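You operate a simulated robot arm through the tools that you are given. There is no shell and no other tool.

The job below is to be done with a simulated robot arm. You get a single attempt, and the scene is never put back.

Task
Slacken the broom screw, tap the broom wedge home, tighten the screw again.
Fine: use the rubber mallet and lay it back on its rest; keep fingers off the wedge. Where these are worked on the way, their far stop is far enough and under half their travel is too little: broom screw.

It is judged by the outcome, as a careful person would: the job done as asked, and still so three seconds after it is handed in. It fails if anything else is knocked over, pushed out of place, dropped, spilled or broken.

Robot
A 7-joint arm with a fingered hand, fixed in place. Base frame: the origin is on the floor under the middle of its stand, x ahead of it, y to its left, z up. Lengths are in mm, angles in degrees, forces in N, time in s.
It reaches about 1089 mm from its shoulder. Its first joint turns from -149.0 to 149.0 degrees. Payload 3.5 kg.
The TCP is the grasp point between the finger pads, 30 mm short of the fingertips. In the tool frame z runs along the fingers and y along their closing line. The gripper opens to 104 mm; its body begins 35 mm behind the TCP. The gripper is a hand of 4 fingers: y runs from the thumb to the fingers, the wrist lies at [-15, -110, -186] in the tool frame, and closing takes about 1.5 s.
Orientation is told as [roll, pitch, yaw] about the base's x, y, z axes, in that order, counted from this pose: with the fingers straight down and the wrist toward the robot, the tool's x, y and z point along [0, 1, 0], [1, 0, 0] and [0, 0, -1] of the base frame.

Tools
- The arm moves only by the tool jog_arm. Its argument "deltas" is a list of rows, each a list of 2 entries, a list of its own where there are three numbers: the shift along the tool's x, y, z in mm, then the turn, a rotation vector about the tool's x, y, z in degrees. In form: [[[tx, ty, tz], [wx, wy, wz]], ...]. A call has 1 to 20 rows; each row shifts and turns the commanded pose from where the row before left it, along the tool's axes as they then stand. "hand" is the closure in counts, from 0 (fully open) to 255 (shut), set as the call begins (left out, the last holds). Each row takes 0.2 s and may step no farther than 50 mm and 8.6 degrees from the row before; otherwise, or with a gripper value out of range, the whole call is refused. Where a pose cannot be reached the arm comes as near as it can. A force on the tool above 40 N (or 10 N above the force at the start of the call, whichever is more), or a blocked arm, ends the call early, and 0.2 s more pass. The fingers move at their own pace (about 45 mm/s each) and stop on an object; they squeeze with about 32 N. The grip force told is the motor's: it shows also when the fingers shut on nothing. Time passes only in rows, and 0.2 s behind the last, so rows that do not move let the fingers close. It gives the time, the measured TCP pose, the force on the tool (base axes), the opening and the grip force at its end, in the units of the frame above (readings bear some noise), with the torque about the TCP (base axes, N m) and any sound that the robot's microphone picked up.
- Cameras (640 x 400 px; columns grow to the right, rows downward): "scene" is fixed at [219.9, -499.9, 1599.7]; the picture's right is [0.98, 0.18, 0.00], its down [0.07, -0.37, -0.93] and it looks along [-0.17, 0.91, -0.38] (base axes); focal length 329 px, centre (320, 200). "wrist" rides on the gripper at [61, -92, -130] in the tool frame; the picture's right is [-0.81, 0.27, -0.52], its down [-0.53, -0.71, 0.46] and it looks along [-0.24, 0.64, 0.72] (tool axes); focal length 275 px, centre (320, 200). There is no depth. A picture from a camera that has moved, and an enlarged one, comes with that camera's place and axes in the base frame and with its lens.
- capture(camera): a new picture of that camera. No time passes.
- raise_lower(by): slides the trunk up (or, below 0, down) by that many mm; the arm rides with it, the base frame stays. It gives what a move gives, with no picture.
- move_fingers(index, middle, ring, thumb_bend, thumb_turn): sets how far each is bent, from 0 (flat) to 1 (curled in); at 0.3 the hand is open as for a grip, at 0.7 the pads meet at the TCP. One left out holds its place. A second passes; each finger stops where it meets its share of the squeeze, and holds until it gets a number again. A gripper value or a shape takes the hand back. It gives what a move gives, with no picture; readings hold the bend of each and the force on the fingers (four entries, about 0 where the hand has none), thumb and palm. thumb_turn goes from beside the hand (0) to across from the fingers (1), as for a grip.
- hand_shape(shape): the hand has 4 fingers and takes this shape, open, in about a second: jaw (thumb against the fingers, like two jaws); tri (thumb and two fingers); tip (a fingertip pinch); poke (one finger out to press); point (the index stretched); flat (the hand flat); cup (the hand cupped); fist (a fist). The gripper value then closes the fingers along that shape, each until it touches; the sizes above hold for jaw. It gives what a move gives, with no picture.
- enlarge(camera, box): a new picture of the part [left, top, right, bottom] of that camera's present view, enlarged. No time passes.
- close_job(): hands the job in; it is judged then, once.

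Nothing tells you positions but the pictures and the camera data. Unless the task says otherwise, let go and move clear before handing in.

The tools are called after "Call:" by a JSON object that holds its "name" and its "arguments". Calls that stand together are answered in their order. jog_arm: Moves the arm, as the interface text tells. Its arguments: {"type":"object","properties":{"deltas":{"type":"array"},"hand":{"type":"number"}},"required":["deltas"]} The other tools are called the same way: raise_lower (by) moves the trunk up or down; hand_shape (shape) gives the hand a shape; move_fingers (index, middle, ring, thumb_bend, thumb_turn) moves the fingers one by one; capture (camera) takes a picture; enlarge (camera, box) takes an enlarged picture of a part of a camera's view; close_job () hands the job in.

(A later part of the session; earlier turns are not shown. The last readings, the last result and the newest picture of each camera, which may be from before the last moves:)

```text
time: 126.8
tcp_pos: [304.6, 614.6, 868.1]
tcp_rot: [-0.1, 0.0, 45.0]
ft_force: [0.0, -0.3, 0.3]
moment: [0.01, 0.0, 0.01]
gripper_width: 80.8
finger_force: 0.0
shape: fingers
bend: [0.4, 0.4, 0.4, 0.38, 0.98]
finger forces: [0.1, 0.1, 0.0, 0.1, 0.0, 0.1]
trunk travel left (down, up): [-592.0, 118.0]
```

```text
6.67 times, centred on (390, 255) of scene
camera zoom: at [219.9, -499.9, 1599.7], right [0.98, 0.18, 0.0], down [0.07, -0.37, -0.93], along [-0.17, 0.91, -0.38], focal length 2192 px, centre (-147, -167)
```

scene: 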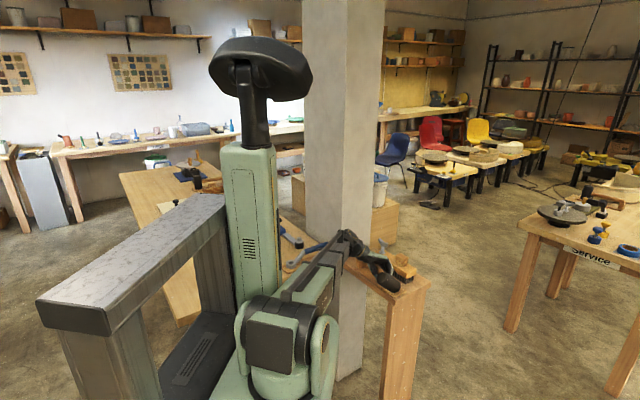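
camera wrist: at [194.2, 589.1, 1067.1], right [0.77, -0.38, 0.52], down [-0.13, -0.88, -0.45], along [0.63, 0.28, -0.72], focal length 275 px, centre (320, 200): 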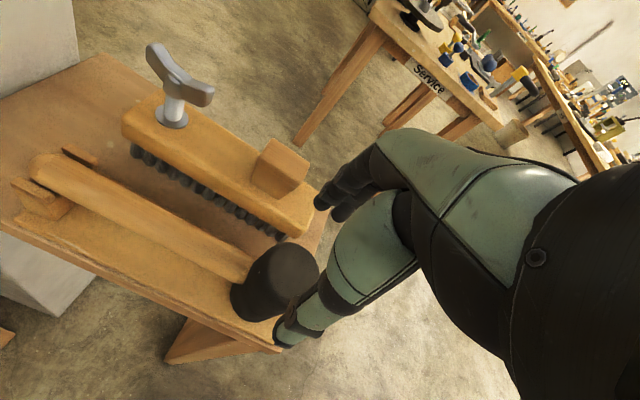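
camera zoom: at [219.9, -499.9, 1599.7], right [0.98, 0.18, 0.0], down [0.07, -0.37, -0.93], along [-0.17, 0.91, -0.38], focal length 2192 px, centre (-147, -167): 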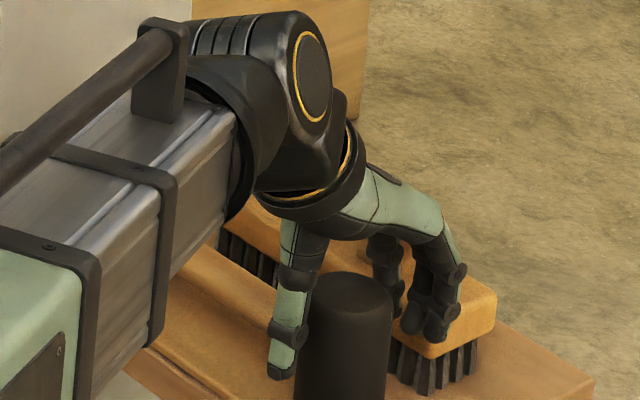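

Straddling the head nicely, nothing touched. I close the jaw on the mallet head.

Call:
{"name": "jog_arm", "arguments": {"deltas": [[[0, 0, 0], [0, 0, 0]], [[0, 0, 0], [0, 0, 0]], [[0, 0, 0], [0, 0, 0]], [[0, 0, 0], [0, 0, 0]], [[0, 0, 0], [0, 0, 0]], [[0, 0, 0], [0, 0, 0]], [[0, 0, 0], [0, 0, 0]]], "hand": 255}}

Call:
{"name": "enlarge", "arguments": {"camera": "wrist", "box": [220, 160, 380, 340]}}

Call:
{"name": "enlarge", "arguments": {"camera": "scene", "box": [360, 225, 420, 285]}}

```text
time: 128.4
tcp_pos: [304.7, 614.0, 867.3]
tcp_rot: [-0.1, 0.1, 45.0]
ft_force: [-1.0, 0.7, -0.5]
moment: [0.04, 0.0, -0.02]
gripper_width: 40.7
finger_force: 31.2
shape: jaw
bend: [0.74, 0.53, 0.59, 0.7, 1.0]
finger forces: [16.0, 8.9, 3.4, 0.1, 27.4, 0.1]
trunk travel left (down, up): [-592.0, 118.0]
```

```text
2.22 times, centred on (300, 250) of wrist
camera zoom: at [196.8, 593.3, 997.5], right [0.77, -0.38, 0.52], down [-0.13, -0.88, -0.45], along [0.63, 0.28, -0.72], focal length 612 px, centre (364, 89)
```

zoom: 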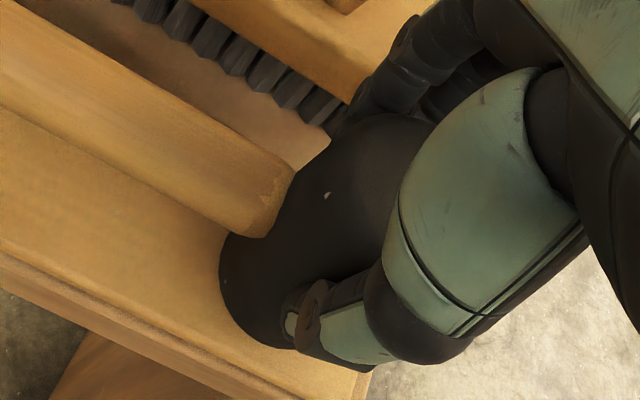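

```text
6.67 times, centred on (390, 255) of scene
camera zoom: at [219.9, -499.9, 1599.7], right [0.98, 0.18, 0.0], down [0.07, -0.37, -0.93], along [-0.17, 0.91, -0.38], focal length 2192 px, centre (-147, -167)
```

zoom: 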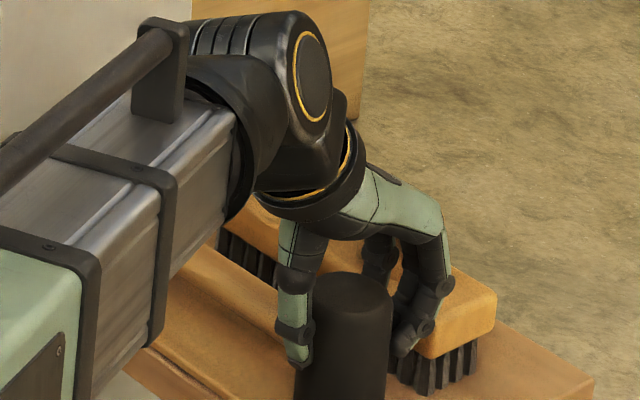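

A firm grip: thumb 27 N against three fingers. I lift slowly.

Call:
{"name": "jog_arm", "arguments": {"deltas": [[[0, 0, -5], [0, 0, 0]], [[0, 0, -8], [0, 0, 0]], [[0, 0, -12], [0, 0, 0]], [[0, 0, -15], [0, 0, 0]], [[0, 0, 0], [0, 0, 0]]]}}

Call:
{"name": "enlarge", "arguments": {"camera": "wrist", "box": [120, 100, 440, 360]}}

Call:
{"name": "enlarge", "arguments": {"camera": "scene", "box": [350, 205, 430, 295]}}

```text
time: 129.6
tcp_pos: [305.0, 613.0, 906.9]
tcp_rot: [-0.1, 0.1, 44.9]
ft_force: [0.0, -0.2, -2.1]
moment: [-0.05, -0.07, 0.02]
gripper_width: 40.3
finger_force: 32.0
shape: jaw
bend: [0.74, 0.53, 0.59, 0.7, 1.0]
finger forces: [15.7, 9.1, 3.6, 0.0, 27.5, 0.0]
trunk travel left (down, up): [-592.0, 118.0]
```

```text
1.54 times, centred on (280, 230) of wrist
camera zoom: at [197.6, 593.1, 1036.8], right [0.77, -0.38, 0.52], down [-0.13, -0.88, -0.45], along [0.63, 0.28, -0.72], focal length 424 px, centre (382, 154)
```

zoom: 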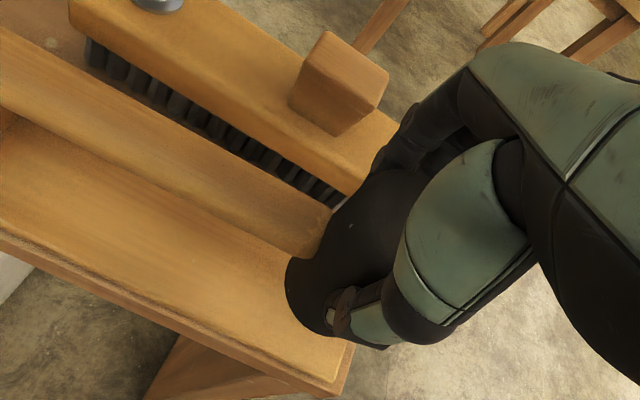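

```text
4.44 times, centred on (390, 250) of scene
camera zoom: at [219.9, -499.9, 1599.7], right [0.98, 0.18, 0.0], down [0.07, -0.37, -0.93], along [-0.17, 0.91, -0.38], focal length 1461 px, centre (9, -22)
```

zoom: 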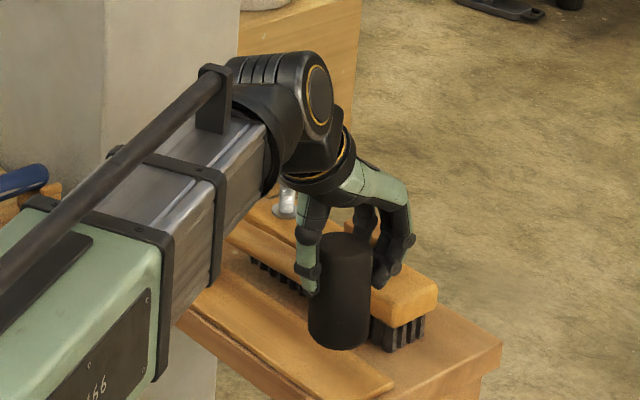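

The mallet is held solidly by its head. At the wedge the handle must not point at the screw, so I raise it and turn the hand to yaw 135 (handle toward the robot).

Call:
{"name": "jog_arm", "arguments": {"deltas": [[[0, 0, -25], [0, 0, 0]], [[0, 0, -35], [0, 0, 0]], [[0, 0, -35], [0, 0, 0]], [[0, 0, 0], [0, 0, -7.5]], [[0, 0, 0], [0, 0, -7.5]], [[0, 0, 0], [0, 0, -7.5]], [[0, 0, 0], [0, 0, -7.5]], [[0, 0, 0], [0, 0, -7.5]], [[0, 0, 0], [0, 0, -7.5]], [[0, 0, 0], [0, 0, -7.5]], [[0, 0, 0], [0, 0, -7.5]], [[0, 0, 0], [0, 0, -7.5]], [[0, 0, 0], [0, 0, -7.5]], [[0, 0, 0], [0, 0, -7.5]], [[0, 0, 0], [0, 0, -7.5]], [[0, 0, 0], [0, 0, 0]]]}}

Call:
{"name": "capture", "arguments": {"camera": "wrist"}}

Call:
{"name": "enlarge", "arguments": {"camera": "scene", "box": [340, 170, 460, 290]}}

```text
time: 133.0
tcp_pos: [306.3, 614.3, 1001.5]
tcp_rot: [0.2, 0.1, 135.1]
ft_force: [-0.5, 0.1, -2.9]
moment: [0.04, -0.04, -0.02]
gripper_width: 40.7
finger_force: 32.4
shape: jaw
bend: [0.74, 0.53, 0.59, 0.71, 1.0]
finger forces: [16.3, 9.3, 3.8, 0.0, 27.3, 0.0]
trunk travel left (down, up): [-592.0, 118.0]
```

```text
taken
camera wrist: at [327.4, 507.4, 1131.5], right [0.38, 0.77, 0.52], down [0.88, -0.13, -0.45], along [-0.28, 0.63, -0.73], focal length 275 px, centre (320, 200)
```

wrist: 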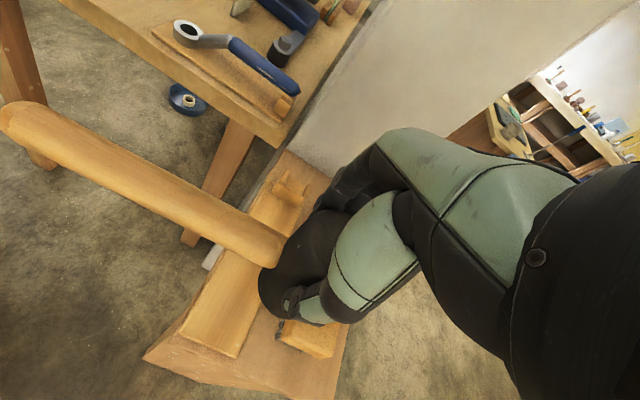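

```text
3.33 times, centred on (400, 230) of scene
camera zoom: at [219.9, -499.9, 1599.7], right [0.98, 0.18, 0.0], down [0.07, -0.37, -0.93], along [-0.17, 0.91, -0.38], focal length 1096 px, centre (53, 100)
```

zoom: 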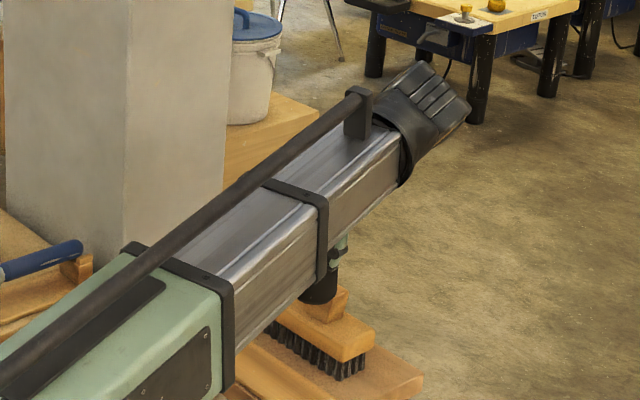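

The mallet is firm in the hand, handle toward the robot. I carry it over the wedge.

Call:
{"name": "jog_arm", "arguments": {"deltas": [[[-28.9, 14.3, 0], [0, 0, 0]], [[-28.9, 14.3, 0], [0, 0, 0]], [[-28.9, 14.3, 0], [0, 0, 0]], [[0, 0, 0], [0, 0, 0]]]}}

Call:
{"name": "capture", "arguments": {"camera": "wrist"}}

Call:
{"name": "enlarge", "arguments": {"camera": "scene", "box": [370, 200, 430, 270]}}

```text
time: 134.0
tcp_pos: [336.0, 706.6, 1002.2]
tcp_rot: [0.1, 0.2, 135.0]
ft_force: [0.2, 0.1, -3.6]
moment: [0.11, -0.07, -0.05]
gripper_width: 40.6
finger_force: 32.5
shape: jaw
bend: [0.74, 0.53, 0.59, 0.71, 1.0]
finger forces: [16.3, 9.3, 3.9, 0.1, 27.3, 0.0]
trunk travel left (down, up): [-592.0, 118.0]
```

```text
taken
camera wrist: at [357.3, 599.7, 1131.5], right [0.38, 0.77, 0.52], down [0.88, -0.13, -0.45], along [-0.28, 0.63, -0.73], focal length 275 px, centre (320, 200)
```

wrist: 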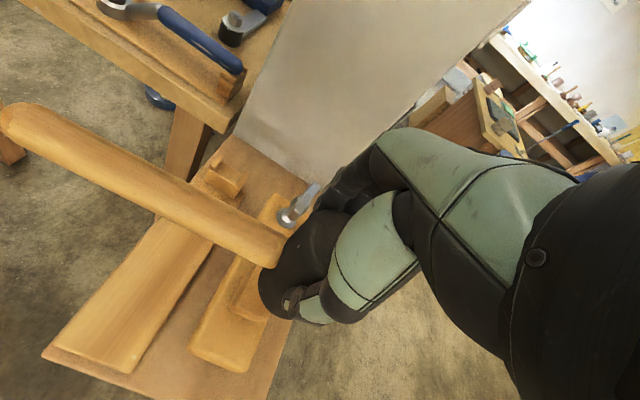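

```text
5.71 times, centred on (400, 235) of scene
camera zoom: at [219.9, -499.9, 1599.7], right [0.98, 0.18, 0.0], down [0.07, -0.37, -0.93], along [-0.17, 0.91, -0.38], focal length 1879 px, centre (-137, 0)
```

zoom: 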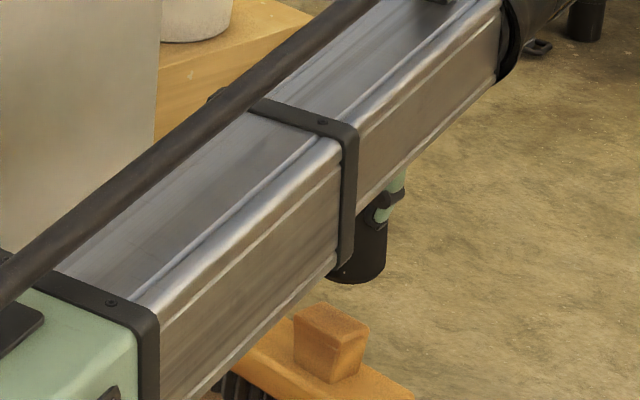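

By the scene camera the head is about 9 mm beyond the wedge centre. I shift it back and lower to about 10 mm above the wedge.

Call:
{"name": "jog_arm", "arguments": {"deltas": [[[9, 1, 0], [0, 0, 0]], [[0, 0, 18], [0, 0, 0]], [[0, 0, 16], [0, 0, 0]], [[0, 0, 0], [0, 0, 0]]]}}

Call:
{"name": "enlarge", "arguments": {"camera": "scene", "box": [370, 220, 430, 270]}}

Call:
{"name": "enlarge", "arguments": {"camera": "wrist", "box": [180, 160, 380, 360]}}

```text
time: 135.0
tcp_pos: [330.0, 701.4, 967.6]
tcp_rot: [0.0, 0.2, 134.9]
ft_force: [0.1, 1.1, -2.7]
moment: [0.07, -0.05, 0.02]
gripper_width: 40.7
finger_force: 32.4
shape: jaw
bend: [0.74, 0.53, 0.59, 0.71, 1.0]
finger forces: [16.3, 9.5, 4.0, 0.0, 27.3, 0.0]
trunk travel left (down, up): [-592.0, 118.0]
```

```text
8.00 times, centred on (400, 245) of scene
camera zoom: at [219.9, -499.9, 1599.7], right [0.98, 0.18, 0.0], down [0.07, -0.37, -0.93], along [-0.17, 0.91, -0.38], focal length 2630 px, centre (-320, -160)
```

zoom: 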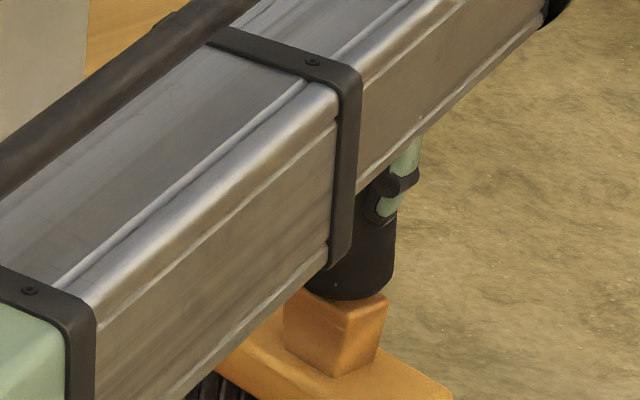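

```text
2.00 times, centred on (280, 260) of wrist
camera zoom: at [351.1, 593.8, 1097.9], right [0.38, 0.77, 0.52], down [0.88, -0.13, -0.45], along [-0.28, 0.63, -0.73], focal length 551 px, centre (400, 80)
```

zoom: 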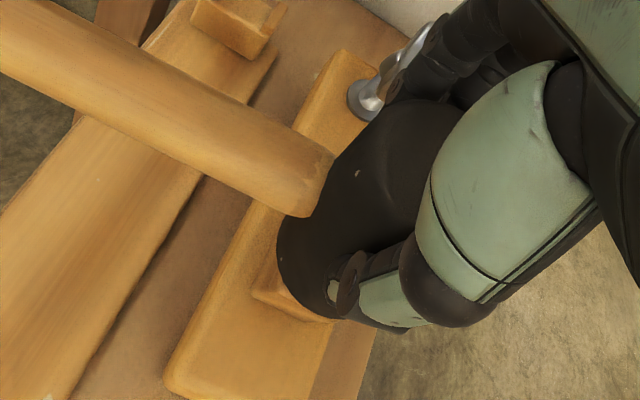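

The head is right over the wedge. I lower in 3 mm steps to find contact.

Call:
{"name": "jog_arm", "arguments": {"deltas": [[[2, 0, 3], [0, 0, 0]], [[0, 0, 3], [0, 0, 0]], [[0, 0, 3], [0, 0, 0]], [[0, 0, 3], [0, 0, 0]], [[0, 0, 0], [0, 0, 0]]]}}

Call:
{"name": "enlarge", "arguments": {"camera": "scene", "box": [370, 220, 430, 270]}}

```text
time: 136.2
tcp_pos: [327.2, 698.2, 957.7]
tcp_rot: [-0.1, 0.1, 135.0]
ft_force: [1.0, 2.6, 19.0]
moment: [0.16, -0.16, -0.03]
gripper_width: 41.0
finger_force: 32.0
shape: jaw
bend: [0.74, 0.53, 0.59, 0.7, 1.0]
finger forces: [16.3, 11.5, 5.9, 0.1, 29.7, 0.0]
trunk travel left (down, up): [-592.0, 118.0]
```

```text
8.00 times, centred on (400, 245) of scene
camera zoom: at [219.9, -499.9, 1599.7], right [0.98, 0.18, 0.0], down [0.07, -0.37, -0.93], along [-0.17, 0.91, -0.38], focal length 2630 px, centre (-320, -160)
```

zoom: 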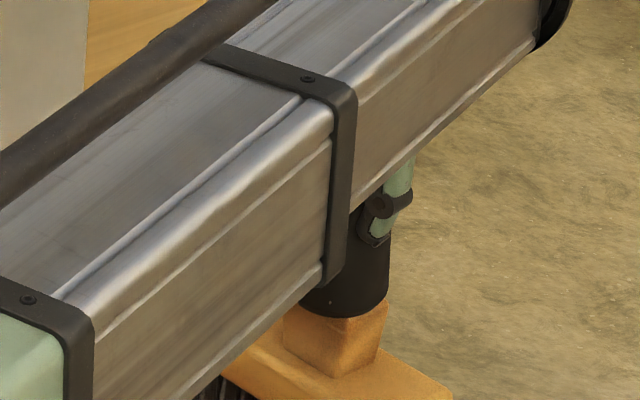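

Contact at TCP z≈958; a static 20 N push doesn't move it, so it wants real taps. First solid tap now.

Call:
{"name": "jog_arm", "arguments": {"deltas": [[[0, 0, -17], [0, 0, 0]], [[0, 0, -18], [0, 0, 0]], [[0, 0, 0], [0, 0, 0]], [[0, 0, 42], [0, 0, 0]], [[0, 0, 0], [0, 0, 0]]]}}

Call:
{"name": "enlarge", "arguments": {"camera": "scene", "box": [370, 220, 430, 270]}}

Call:
{"name": "enlarge", "arguments": {"camera": "wrist", "box": [180, 160, 380, 360]}}

```text
time: 137.4
tcp_pos: [325.6, 697.2, 951.2]
tcp_rot: [-0.1, 0.0, 135.0]
ft_force: [0.2, 2.9, 25.3]
moment: [-0.04, -0.24, -0.01]
gripper_width: 42.2
finger_force: 32.2
shape: jaw
bend: [0.74, 0.53, 0.59, 0.71, 1.0]
finger forces: [18.8, 12.2, 6.3, 0.0, 30.1, 0.1]
trunk travel left (down, up): [-592.0, 118.0]
```

```text
8.00 times, centred on (400, 245) of scene
camera zoom: at [219.9, -499.9, 1599.7], right [0.98, 0.18, 0.0], down [0.07, -0.37, -0.93], along [-0.17, 0.91, -0.38], focal length 2630 px, centre (-320, -160)
```

zoom: 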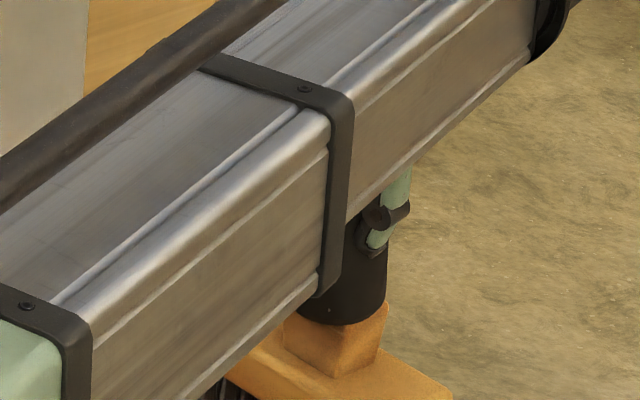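

```text
2.00 times, centred on (280, 260) of wrist
camera zoom: at [347.3, 590.1, 1080.9], right [0.38, 0.77, 0.52], down [0.88, -0.13, -0.45], along [-0.28, 0.63, -0.72], focal length 551 px, centre (400, 80)
```

zoom: 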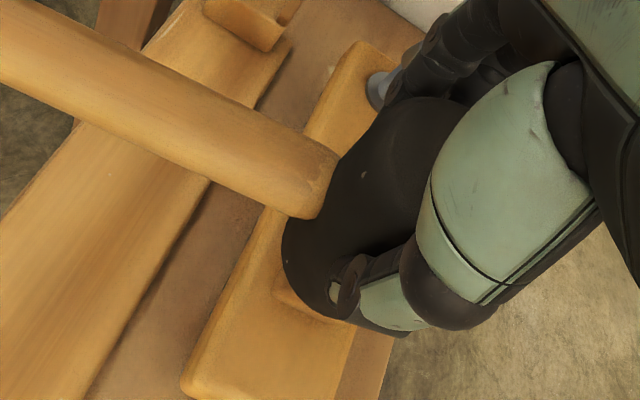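

The wedge went down another few mm. I tap again.

Call:
{"name": "jog_arm", "arguments": {"deltas": [[[0, 0, -17], [0, 0, 0]], [[0, 0, -18], [0, 0, 0]], [[0, 0, 0], [0, 0, 0]], [[0, 0, 42], [0, 0, 0]], [[0, 0, 0], [0, 0, 0]]]}}

Call:
{"name": "enlarge", "arguments": {"camera": "scene", "box": [370, 220, 430, 270]}}

Call:
{"name": "jog_arm", "arguments": {"deltas": [[[0, 0, -17], [0, 0, 0]], [[0, 0, -18], [0, 0, 0]], [[0, 0, 0], [0, 0, 0]], [[0, 0, 42], [0, 0, 0]], [[0, 0, 0], [0, 0, 0]]]}}

Call:
{"name": "enlarge", "arguments": {"camera": "scene", "box": [370, 220, 430, 270]}}

Call:
{"name": "enlarge", "arguments": {"camera": "wrist", "box": [180, 160, 380, 360]}}

```text
time: 138.5
tcp_pos: [330.0, 702.0, 950.3]
tcp_rot: [-0.4, -0.4, 134.8]
ft_force: [4.9, -4.5, 26.2]
moment: [-0.12, -0.17, -0.02]
gripper_width: 42.1
finger_force: 32.6
shape: jaw
bend: [0.74, 0.53, 0.6, 0.7, 1.0]
finger forces: [17.7, 10.6, 6.1, 0.1, 32.2, 0.1]
trunk travel left (down, up): [-592.0, 118.0]
stopped in row 5: the force on the tool passed its limit at 52 N (the readings are from after the stop); the commanded pose is now the measured one
```

```text
8.00 times, centred on (400, 245) of scene
camera zoom: at [219.9, -499.9, 1599.7], right [0.98, 0.18, 0.0], down [0.07, -0.37, -0.93], along [-0.17, 0.91, -0.38], focal length 2630 px, centre (-320, -160)
```

zoom: 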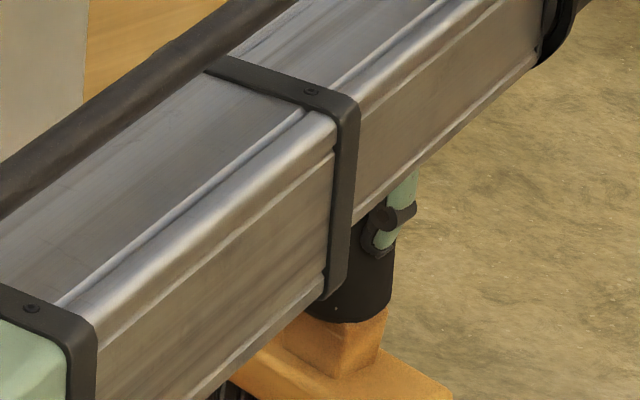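

```text
time: 139.6
tcp_pos: [326.9, 702.8, 947.3]
tcp_rot: [-0.8, -0.8, 134.7]
ft_force: [0.3, -1.7, 26.1]
moment: [-0.2, -0.26, 0.07]
gripper_width: 41.8
finger_force: 32.0
shape: jaw
bend: [0.74, 0.53, 0.59, 0.71, 1.0]
finger forces: [18.0, 10.9, 6.6, 0.1, 30.7, 0.0]
trunk travel left (down, up): [-592.0, 118.0]
stopped in row 5: the force on the tool passed its limit at 47 N (the readings are from after the stop); the commanded pose is now the measured one
```

```text
8.00 times, centred on (400, 245) of scene
camera zoom: at [219.9, -499.9, 1599.7], right [0.98, 0.18, 0.0], down [0.07, -0.37, -0.93], along [-0.17, 0.91, -0.38], focal length 2630 px, centre (-320, -160)
```

zoom: 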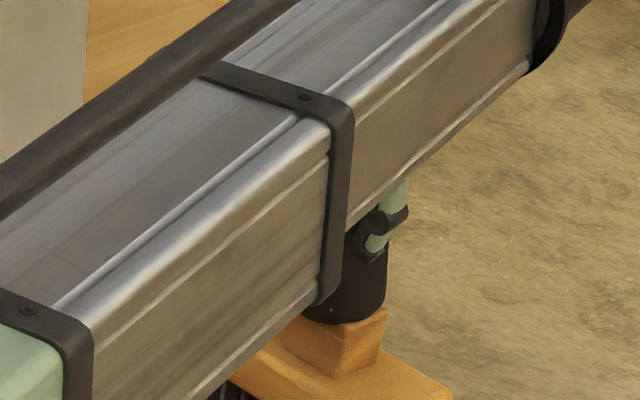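

```text
2.00 times, centred on (280, 260) of wrist
camera zoom: at [347.2, 592.6, 1074.3], right [0.38, 0.76, 0.53], down [0.88, -0.12, -0.46], along [-0.28, 0.64, -0.71], focal length 551 px, centre (400, 80)
```

zoom: 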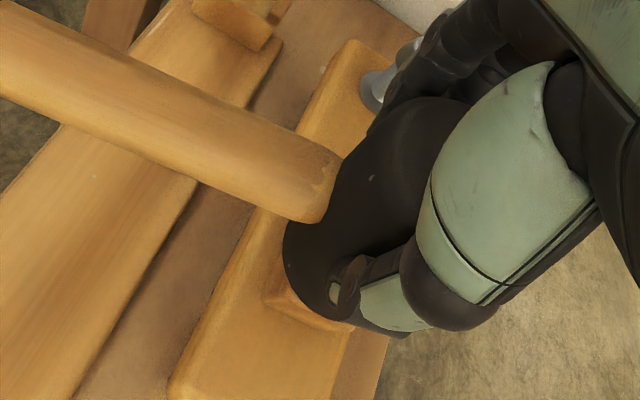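

The last two taps met much firmer resistance. I raise the mallet and look at how far the wedge is in.

Call:
{"name": "jog_arm", "arguments": {"deltas": [[[0, 0, -20], [0, 0, 0]], [[0, 0, -30], [0, 0, 0]], [[0, 0, -30], [0, 0, 0]], [[0, 0, 0], [0, 0, 0]]]}}

Call:
{"name": "enlarge", "arguments": {"camera": "scene", "box": [370, 240, 430, 290]}}

Call:
{"name": "capture", "arguments": {"camera": "wrist"}}

```text
time: 140.6
tcp_pos: [327.5, 701.6, 1021.8]
tcp_rot: [-0.3, -0.6, 134.9]
ft_force: [-0.6, 0.0, -2.7]
moment: [0.07, -0.04, 0.0]
gripper_width: 40.7
finger_force: 32.1
shape: jaw
bend: [0.74, 0.53, 0.59, 0.71, 1.0]
finger forces: [16.9, 11.1, 5.9, 0.1, 28.1, 0.0]
trunk travel left (down, up): [-592.0, 118.0]
```

```text
8.00 times, centred on (400, 265) of scene
camera zoom: at [219.9, -499.9, 1599.7], right [0.98, 0.18, 0.0], down [0.07, -0.37, -0.93], along [-0.17, 0.91, -0.38], focal length 2630 px, centre (-320, -320)
```

zoom: 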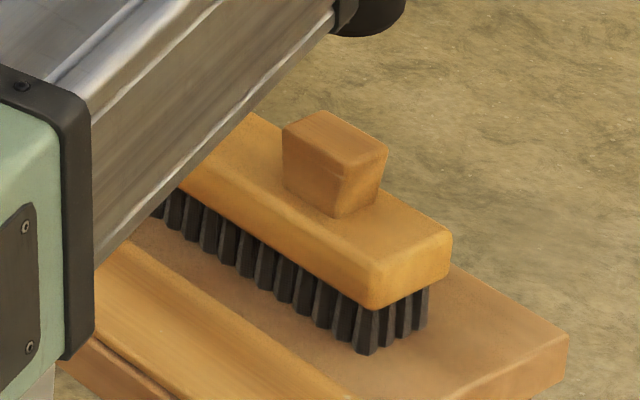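

```text
taken
camera wrist: at [348.1, 592.0, 1150.7], right [0.38, 0.76, 0.53], down [0.88, -0.13, -0.46], along [-0.28, 0.64, -0.72], focal length 275 px, centre (320, 200)
```

wrist: 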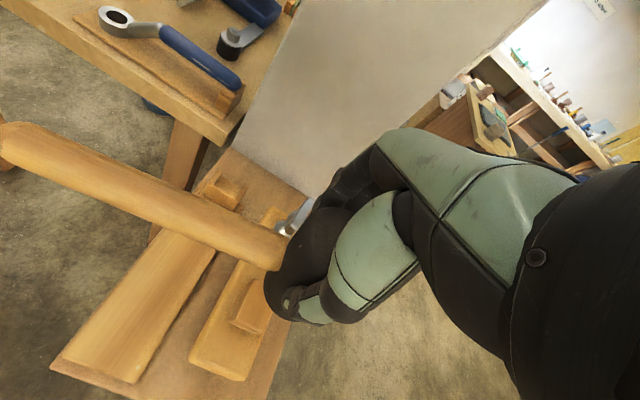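

The wedge is down about 9 mm so far. I keep tapping until it stops moving.

Call:
{"name": "jog_arm", "arguments": {"deltas": [[[0, 0, 20], [0, 0, 0]], [[0, 0, 20], [0, 0, 0]], [[0, 0, 0], [0, 0, 0]], [[0, 0, 45], [0, 0, 0]], [[0, 0, 0], [0, 0, 0]]]}}

Call:
{"name": "jog_arm", "arguments": {"deltas": [[[0, 0, -17], [0, 0, 0]], [[0, 0, -18], [0, 0, 0]], [[0, 0, 0], [0, 0, 0]], [[0, 0, 48], [0, 0, 0]], [[0, 0, 0], [0, 0, 0]]]}}

Call:
{"name": "jog_arm", "arguments": {"deltas": [[[0, 0, -17], [0, 0, 0]], [[0, 0, -18], [0, 0, 0]], [[0, 0, 0], [0, 0, 0]], [[0, 0, 48], [0, 0, 0]], [[0, 0, 0], [0, 0, 0]]]}}

Call:
{"name": "enlarge", "arguments": {"camera": "scene", "box": [370, 220, 430, 270]}}

Call:
{"name": "enlarge", "arguments": {"camera": "wrist", "box": [180, 160, 380, 360]}}

```text
time: 141.7
tcp_pos: [326.9, 704.2, 946.6]
tcp_rot: [-0.9, -1.3, 134.6]
ft_force: [2.5, -1.9, 19.1]
moment: [-0.28, -0.24, 0.02]
gripper_width: 41.2
finger_force: 31.6
shape: jaw
bend: [0.74, 0.53, 0.59, 0.71, 1.0]
finger forces: [17.6, 10.4, 6.8, 0.0, 30.6, 0.0]
trunk travel left (down, up): [-592.0, 118.0]
stopped in row 5: the force on the tool passed its limit at 48 N (the readings are from after the stop); the commanded pose is now the measured one
```

```text
time: 142.7
tcp_pos: [327.1, 707.9, 944.1]
tcp_rot: [-1.3, -1.8, 134.4]
ft_force: [2.6, -2.9, 19.5]
moment: [-0.35, -0.23, -0.01]
gripper_width: 41.4
finger_force: 32.4
shape: jaw
bend: [0.74, 0.53, 0.59, 0.71, 1.0]
finger forces: [17.4, 10.0, 7.3, 0.0, 30.7, 0.0]
trunk travel left (down, up): [-592.0, 118.0]
stopped in row 5: the force on the tool passed its limit at 55 N (the readings are from after the stop); the commanded pose is now the measured one
```

```text
time: 143.8
tcp_pos: [329.2, 709.0, 942.2]
tcp_rot: [-1.6, -2.3, 134.1]
ft_force: [4.4, -1.8, 20.7]
moment: [-0.25, -0.17, 0.01]
gripper_width: 41.3
finger_force: 31.7
shape: jaw
bend: [0.74, 0.52, 0.58, 0.71, 1.0]
finger forces: [17.3, 10.1, 8.3, 0.0, 31.4, 0.0]
trunk travel left (down, up): [-592.0, 118.0]
stopped in row 5: the force on the tool passed its limit at 60 N (the readings are from after the stop); the commanded pose is now the measured one
```

```text
8.00 times, centred on (400, 245) of scene
camera zoom: at [219.9, -499.9, 1599.7], right [0.98, 0.18, 0.0], down [0.07, -0.37, -0.93], along [-0.17, 0.91, -0.38], focal length 2630 px, centre (-320, -160)
```

zoom: 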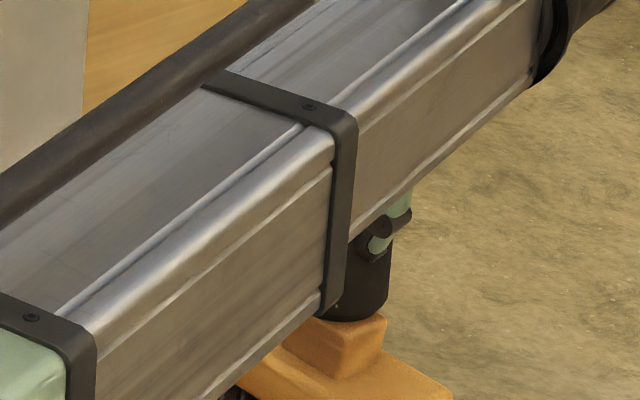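

```text
2.00 times, centred on (280, 260) of wrist
camera zoom: at [349.4, 596.0, 1065.9], right [0.39, 0.74, 0.55], down [0.88, -0.12, -0.47], along [-0.28, 0.67, -0.69], focal length 551 px, centre (400, 80)
```

zoom: 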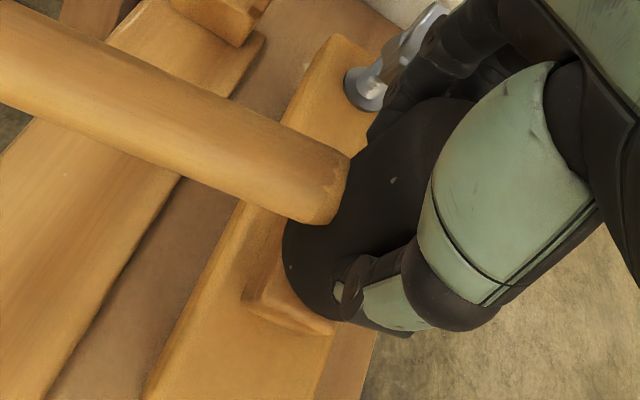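

The wedge keeps going in, about 2 mm a tap. I raise, undo the small drift in pose, and inspect.

Call:
{"name": "jog_arm", "arguments": {"deltas": [[[0, 0, -20], [0, 0, 0]], [[0, 0, -30], [0, 0, 0]], [[5, -5, -25], [2.3, 1.6, -0.9]], [[0, 0, 0], [0, 0, 0]]]}}

Call:
{"name": "enlarge", "arguments": {"camera": "scene", "box": [370, 240, 430, 290]}}

Call:
{"name": "capture", "arguments": {"camera": "wrist"}}

```text
time: 144.8
tcp_pos: [330.8, 700.2, 1014.2]
tcp_rot: [0.1, 0.2, 135.1]
ft_force: [0.3, 0.0, -2.2]
moment: [0.07, -0.03, 0.01]
gripper_width: 40.1
finger_force: 32.0
shape: jaw
bend: [0.74, 0.52, 0.72, 0.71, 0.99]
finger forces: [16.8, 10.5, 7.6, 0.1, 28.0, 0.0]
trunk travel left (down, up): [-592.0, 118.0]
```

```text
8.00 times, centred on (400, 265) of scene
camera zoom: at [219.9, -499.9, 1599.7], right [0.98, 0.18, 0.0], down [0.07, -0.37, -0.93], along [-0.17, 0.91, -0.38], focal length 2630 px, centre (-320, -320)
```

zoom: 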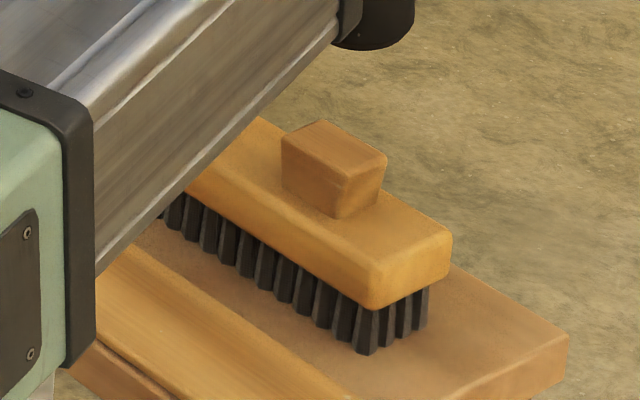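

```text
taken
camera wrist: at [352.2, 593.0, 1144.4], right [0.38, 0.77, 0.51], down [0.88, -0.13, -0.45], along [-0.28, 0.62, -0.73], focal length 275 px, centre (320, 200)
```

wrist: 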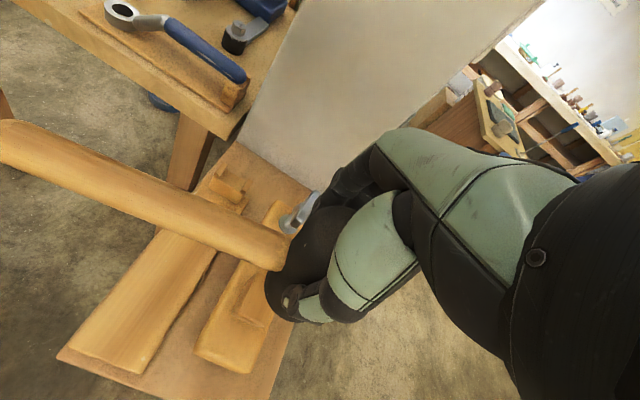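

Now about 15 mm in total. More taps.

Call:
{"name": "jog_arm", "arguments": {"deltas": [[[0, 0, 18], [0, 0, 0]], [[0, 0, 18], [0, 0, 0]], [[0, 0, 0], [0, 0, 0]], [[0, 0, 46], [0, 0, 0]], [[0, 0, 0], [0, 0, 0]]]}}

Call:
{"name": "jog_arm", "arguments": {"deltas": [[[0, 0, -17], [0, 0, 0]], [[1, -1, -18], [0.5, 0.4, 0]], [[0, 0, 0], [0, 0, 0]], [[0, 0, 48], [0, 0, 0]], [[0, 0, 0], [0, 0, 0]]]}}

Call:
{"name": "jog_arm", "arguments": {"deltas": [[[0, 0, -17], [0, 0, 0]], [[1, -1, -18], [0.5, 0.4, 0]], [[0, 0, 0], [0, 0, 0]], [[0, 0, 48], [0, 0, 0]], [[0, 0, 0], [0, 0, 0]]]}}

Call:
{"name": "enlarge", "arguments": {"camera": "scene", "box": [370, 220, 430, 270]}}

```text
time: 146.0
tcp_pos: [330.5, 697.0, 936.3]
tcp_rot: [-0.2, 0.0, 135.1]
ft_force: [0.7, 4.1, 30.3]
moment: [0.22, -0.15, -0.03]
gripper_width: 41.7
finger_force: 31.9
shape: jaw
bend: [0.74, 0.52, 0.73, 0.71, 0.99]
finger forces: [18.9, 13.2, 9.7, 0.0, 31.9, 0.1]
trunk travel left (down, up): [-592.0, 118.0]
```

```text
time: 147.0
tcp_pos: [326.3, 697.1, 934.4]
tcp_rot: [0.0, 0.0, 135.0]
ft_force: [0.6, -4.7, 24.9]
moment: [-0.25, -0.15, 0.08]
gripper_width: 41.1
finger_force: 32.1
shape: jaw
bend: [0.74, 0.53, 0.59, 0.71, 0.98]
finger forces: [17.1, 10.5, 6.6, 0.0, 32.5, 0.0]
trunk travel left (down, up): [-592.0, 118.0]
stopped in row 5: the force on the tool passed its limit at 71 N (the readings are from after the stop); the commanded pose is now the measured one
```

```text
time: 148.0
tcp_pos: [327.6, 698.6, 933.3]
tcp_rot: [0.3, 0.0, 134.9]
ft_force: [1.7, -5.7, 21.7]
moment: [-0.25, -0.16, 0.05]
gripper_width: 41.3
finger_force: 32.1
shape: jaw
bend: [0.74, 0.53, 0.59, 0.71, 0.98]
finger forces: [16.3, 10.5, 5.1, 0.1, 32.1, 0.1]
trunk travel left (down, up): [-592.0, 118.0]
stopped in row 5: the force on the tool passed its limit at 59 N (the readings are from after the stop); the commanded pose is now the measured one
```

```text
8.00 times, centred on (400, 245) of scene
camera zoom: at [219.9, -499.9, 1599.7], right [0.98, 0.18, 0.0], down [0.07, -0.37, -0.93], along [-0.17, 0.91, -0.38], focal length 2630 px, centre (-320, -160)
```

zoom: 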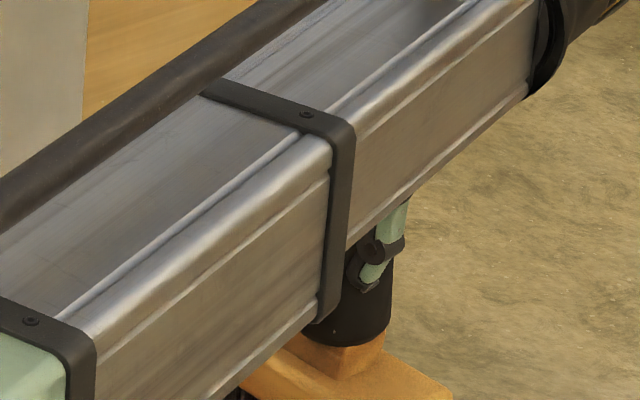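

The steps are getting smaller. I raise and inspect the wedge.

Call:
{"name": "jog_arm", "arguments": {"deltas": [[[0, 0, -20], [0, 0, 0]], [[0, 0, -30], [0, 0, 0]], [[0, 0, -30], [0, 0, 0]], [[0, 0, 0], [0, 0, 0]]]}}

Call:
{"name": "enlarge", "arguments": {"camera": "scene", "box": [370, 240, 430, 290]}}

Call:
{"name": "capture", "arguments": {"camera": "wrist"}}

```text
time: 149.0
tcp_pos: [328.5, 699.9, 1011.9]
tcp_rot: [0.2, 0.3, 134.8]
ft_force: [-0.5, 0.0, -3.3]
moment: [0.06, -0.04, -0.04]
gripper_width: 39.8
finger_force: 32.1
shape: jaw
bend: [0.74, 0.53, 0.59, 0.71, 0.98]
finger forces: [15.6, 11.4, 5.9, 0.0, 28.8, 0.0]
trunk travel left (down, up): [-592.0, 118.0]
```

```text
8.00 times, centred on (400, 265) of scene
camera zoom: at [219.9, -499.9, 1599.7], right [0.98, 0.18, 0.0], down [0.07, -0.37, -0.93], along [-0.17, 0.91, -0.38], focal length 2630 px, centre (-320, -320)
```

zoom: 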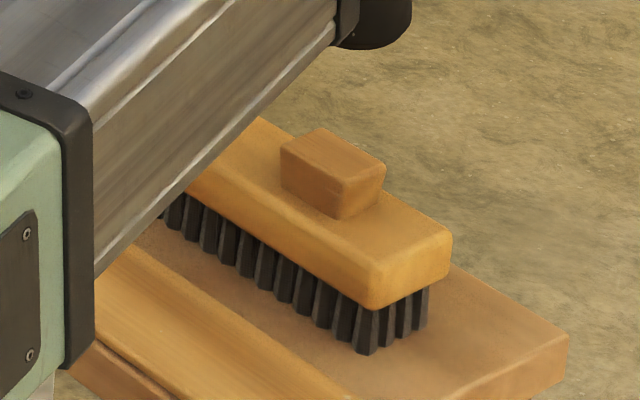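

```text
taken
camera wrist: at [349.9, 592.4, 1142.4], right [0.38, 0.77, 0.51], down [0.88, -0.13, -0.46], along [-0.28, 0.63, -0.73], focal length 275 px, centre (320, 200)
```

wrist: 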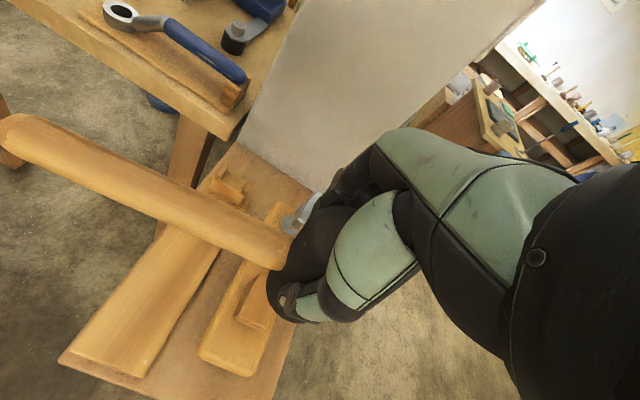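

Now about 20 mm in. I use longer, faster swings for the next taps.

Call:
{"name": "jog_arm", "arguments": {"deltas": [[[0, 0, 47], [0, 0, 0]], [[0, 0, 47], [0, 0, 0]], [[0, 0, 0], [0, 0, 0]]]}}

Call:
{"name": "jog_arm", "arguments": {"deltas": [[[0, 0, -25], [0, 0, 0]], [[0, 0, -30], [0, 0, 0]], [[1, -1, -20], [0.3, 0.3, 0]], [[0, 0, 0], [0, 0, 0]], [[0, 0, 47], [0, 0, 0]], [[0, 0, 47], [0, 0, 0]], [[0, 0, 0], [0, 0, 0]]]}}

Call:
{"name": "jog_arm", "arguments": {"deltas": [[[0, 0, -20], [0, 0, 0]], [[0, 0, -30], [0, 0, 0]], [[0, 0, -30], [0, 0, 0]], [[0, 0, 0], [0, 0, 0]]]}}

Call:
{"name": "enlarge", "arguments": {"camera": "scene", "box": [370, 240, 430, 290]}}

Call:
{"name": "capture", "arguments": {"camera": "wrist"}}

```text
time: 149.7
tcp_pos: [328.3, 697.1, 933.0]
tcp_rot: [0.0, -0.4, 134.6]
ft_force: [2.5, -3.5, 20.6]
moment: [-0.25, -0.16, -0.01]
gripper_width: 40.9
finger_force: 32.0
shape: jaw
bend: [0.74, 0.53, 0.59, 0.71, 0.98]
finger forces: [15.5, 11.0, 4.5, 0.1, 31.7, 0.0]
trunk travel left (down, up): [-592.0, 118.0]
stopped in row 3: the force on the tool passed its limit at 60 N (the readings are from after the stop); the commanded pose is now the measured one
```

```text
time: 151.1
tcp_pos: [329.8, 700.7, 929.1]
tcp_rot: [-0.1, -0.8, 134.6]
ft_force: [3.1, -2.9, 26.6]
moment: [-0.41, -0.25, 0.0]
gripper_width: 41.0
finger_force: 32.2
shape: jaw
bend: [0.74, 0.53, 0.59, 0.72, 0.98]
finger forces: [15.3, 11.1, 4.4, 0.0, 31.9, 0.0]
trunk travel left (down, up): [-592.0, 118.0]
stopped in row 7: the force on the tool passed its limit at 72 N (the readings are from after the stop); the commanded pose is now the measured one
```

```text
time: 152.1
tcp_pos: [327.8, 700.4, 1006.4]
tcp_rot: [0.0, -0.6, 134.5]
ft_force: [0.7, 0.5, -2.0]
moment: [0.04, -0.04, -0.03]
gripper_width: 39.7
finger_force: 31.9
shape: jaw
bend: [0.74, 0.53, 0.59, 0.72, 0.98]
finger forces: [15.1, 11.6, 4.9, 0.0, 28.8, 0.0]
trunk travel left (down, up): [-592.0, 118.0]
```

```text
8.00 times, centred on (400, 265) of scene
camera zoom: at [219.9, -499.9, 1599.7], right [0.98, 0.18, 0.0], down [0.07, -0.37, -0.93], along [-0.17, 0.91, -0.38], focal length 2630 px, centre (-320, -320)
```

zoom: 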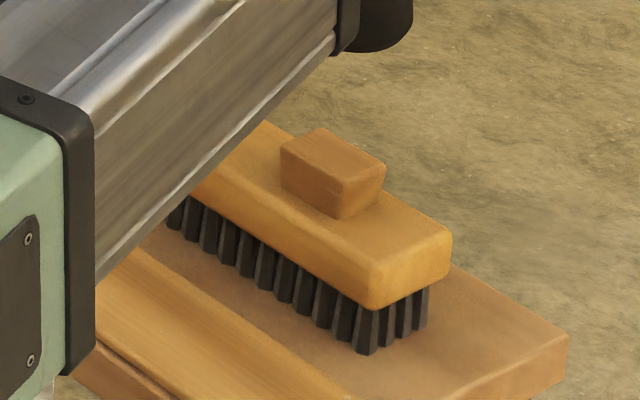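

```text
taken
camera wrist: at [350.1, 591.9, 1136.1], right [0.39, 0.76, 0.52], down [0.88, -0.13, -0.46], along [-0.28, 0.64, -0.72], focal length 275 px, centre (320, 200)
```

wrist: 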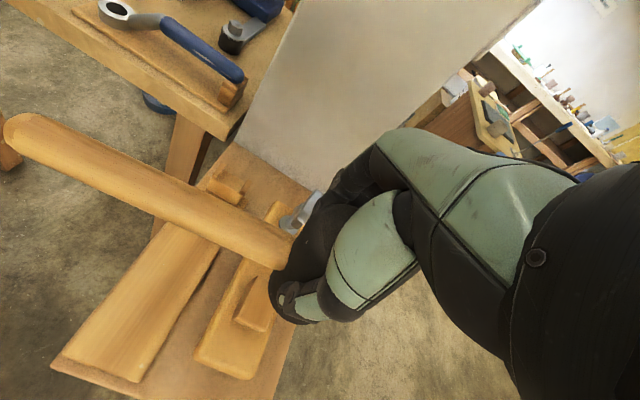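

The wedge has not moved at all through two hard taps (60 and 72 N), so it is home, about 20 mm further in than at the start. Now I take the mallet back toward its rest: first away from the wedge, then turn to yaw 45.

Call:
{"name": "jog_arm", "arguments": {"deltas": [[[38, -23, 0], [0, 0, 0]], [[38, -23, 0], [0, 0.4, 0]], [[0, 0, 0], [0, 0, 7.46]], [[0, 0, 0], [0, 0, 7.46]], [[0, 0, 0], [0, 0, 7.46]], [[0, 0, 0], [0, 0, 7.46]], [[0, 0, 0], [0, 0, 7.46]], [[0, 0, 0], [0, 0, 7.46]], [[0, 0, 0], [0, 0, 7.46]], [[0, 0, 0], [0, 0, 7.46]], [[0, 0, 0], [0, 0, 7.46]], [[0, 0, 0], [0, 0, 7.46]], [[0, 0, 0], [0, 0, 7.46]], [[0, 0, 0], [0, 0, 7.46]], [[0, 0, 0], [0, 0, 0]]]}}

Call:
{"name": "capture", "arguments": {"camera": "wrist"}}

Call:
{"name": "enlarge", "arguments": {"camera": "scene", "box": [340, 170, 440, 280]}}

```text
time: 155.3
tcp_pos: [307.4, 613.2, 1006.0]
tcp_rot: [0.6, 0.5, 44.9]
ft_force: [0.5, -0.6, -3.1]
moment: [-0.04, -0.11, 0.02]
gripper_width: 39.8
finger_force: 32.2
shape: jaw
bend: [0.74, 0.53, 0.59, 0.72, 0.98]
finger forces: [15.1, 11.5, 5.1, 0.0, 28.9, 0.1]
trunk travel left (down, up): [-592.0, 118.0]
```

```text
taken
camera wrist: at [199.9, 592.6, 1137.1], right [0.77, -0.38, 0.51], down [-0.13, -0.88, -0.46], along [0.62, 0.28, -0.73], focal length 275 px, centre (320, 200)
```

wrist: 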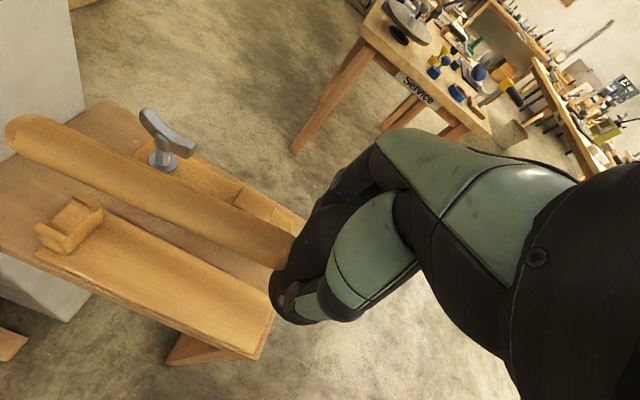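

```text
3.64 times, centred on (390, 225) of scene
camera zoom: at [219.9, -499.9, 1599.7], right [0.98, 0.18, 0.0], down [0.07, -0.37, -0.93], along [-0.17, 0.91, -0.38], focal length 1196 px, centre (66, 109)
```

zoom: 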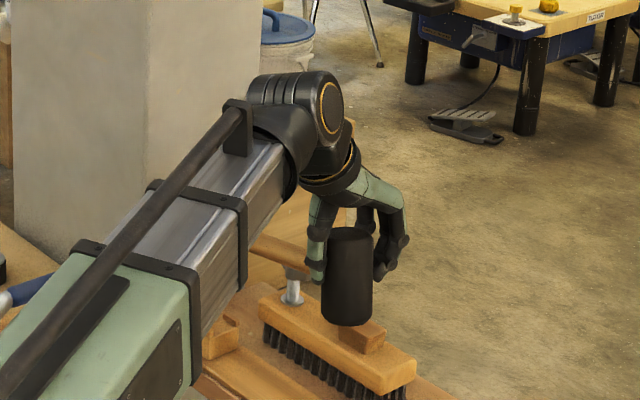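

The mallet is upright; its handle has turned about 6° in the grip, so I turn the hand 6° to compensate, centre over the rest and lower to about 30 mm above it.

Call:
{"name": "jog_arm", "arguments": {"deltas": [[[2.8, 1.4, 0], [-0.5, -0.6, 6]], [[0, 0, 30], [0, 0, 0]], [[0, 0, 30], [0, 0, 0]], [[0, 0, 30], [0, 0, 0]], [[0, 0, 28], [0, 0, 0]], [[0, 0, 0], [0, 0, 0]]]}}

Call:
{"name": "capture", "arguments": {"camera": "wrist"}}

Call:
{"name": "enlarge", "arguments": {"camera": "scene", "box": [340, 225, 440, 300]}}

```text
time: 156.7
tcp_pos: [306.3, 617.3, 886.6]
tcp_rot: [0.0, -0.1, 39.0]
ft_force: [0.8, 0.0, -1.8]
moment: [0.05, -0.01, -0.01]
gripper_width: 39.4
finger_force: 32.4
shape: jaw
bend: [0.74, 0.53, 0.59, 0.72, 0.98]
finger forces: [15.4, 11.2, 4.5, 0.0, 28.4, 0.0]
trunk travel left (down, up): [-592.0, 118.0]
```

```text
taken
camera wrist: at [195.9, 608.2, 1016.4], right [0.72, -0.46, 0.52], down [-0.22, -0.86, -0.46], along [0.66, 0.22, -0.72], focal length 275 px, centre (320, 200)
```

wrist: 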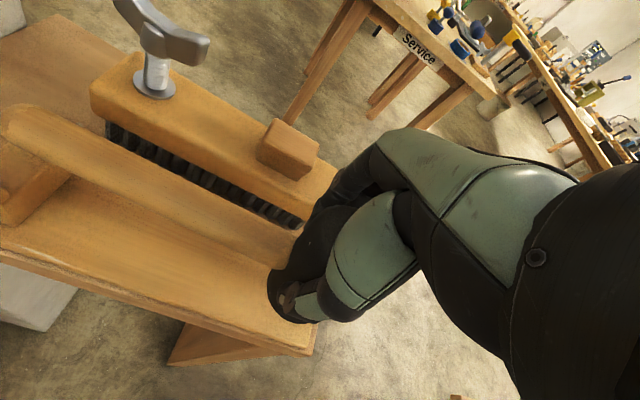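

```text
5.33 times, centred on (390, 262) of scene
camera zoom: at [219.9, -499.9, 1599.7], right [0.98, 0.18, 0.0], down [0.07, -0.37, -0.93], along [-0.17, 0.91, -0.38], focal length 1754 px, centre (-53, -133)
```

zoom: 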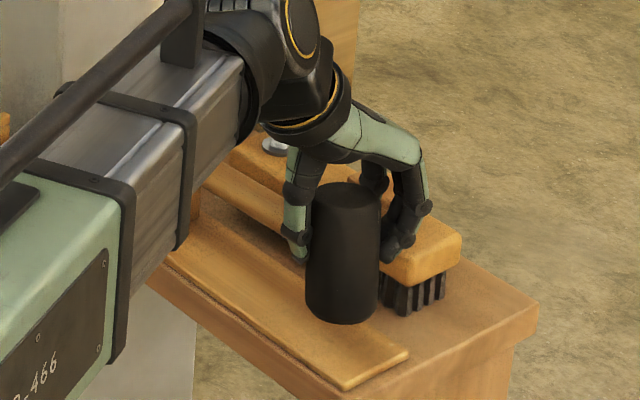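

Head position matches the rest to within a couple of mm, about 30 mm above it. I check the handle against the notch.

Call:
{"name": "enlarge", "arguments": {"camera": "wrist", "box": [0, 80, 320, 320]}}

```text
1.67 times, centred on (160, 200) of wrist
camera zoom: at [195.9, 608.2, 1016.4], right [0.72, -0.46, 0.52], down [-0.22, -0.86, -0.46], along [0.66, 0.22, -0.72], focal length 459 px, centre (587, 200)
```

zoom: 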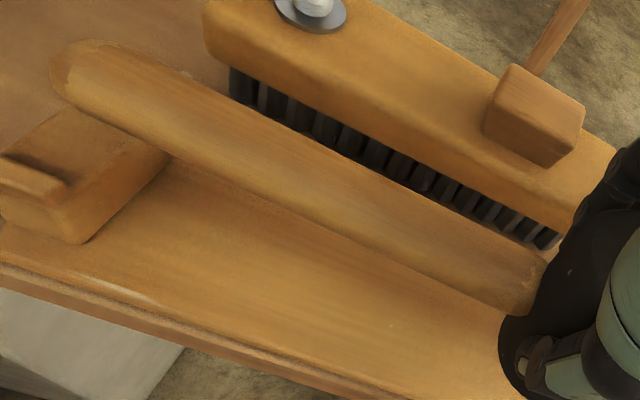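

The handle end is about 8 mm toward the broom, so I over-corrected; I turn back 4°, shift 1.5 mm and lower 16 mm.

Call:
{"name": "jog_arm", "arguments": {"deltas": [[[0, 1.5, 0], [0, 0, -4]], [[0, 0, 8], [0, 0, 0]], [[0, 0, 8], [0, 0, 0]], [[0, 0, 0], [0, 0, 0]]]}}

Call:
{"name": "enlarge", "arguments": {"camera": "wrist", "box": [0, 80, 320, 320]}}

Call:
{"name": "enlarge", "arguments": {"camera": "scene", "box": [340, 225, 440, 300]}}

```text
time: 157.7
tcp_pos: [306.9, 617.7, 870.4]
tcp_rot: [-0.1, -0.2, 43.0]
ft_force: [0.6, -0.8, -3.0]
moment: [0.05, 0.04, 0.04]
gripper_width: 39.5
finger_force: 31.6
shape: jaw
bend: [0.74, 0.53, 0.59, 0.72, 0.98]
finger forces: [16.0, 11.2, 4.1, 0.1, 28.4, 0.0]
trunk travel left (down, up): [-592.0, 118.0]
```

```text
1.67 times, centred on (160, 200) of wrist
camera zoom: at [197.7, 601.1, 1001.2], right [0.75, -0.4, 0.52], down [-0.16, -0.88, -0.46], along [0.64, 0.26, -0.72], focal length 459 px, centre (587, 200)
```

zoom: 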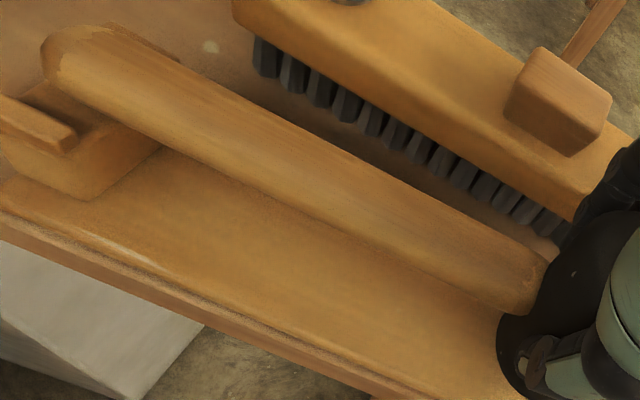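

```text
5.33 times, centred on (390, 262) of scene
camera zoom: at [219.9, -499.9, 1599.7], right [0.98, 0.18, 0.0], down [0.07, -0.37, -0.93], along [-0.17, 0.91, -0.38], focal length 1754 px, centre (-53, -133)
```

zoom: 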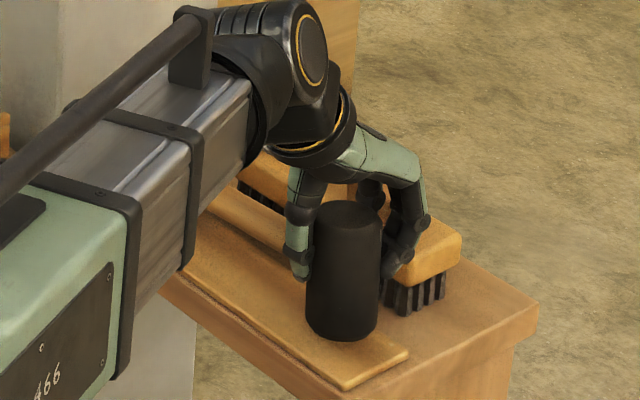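

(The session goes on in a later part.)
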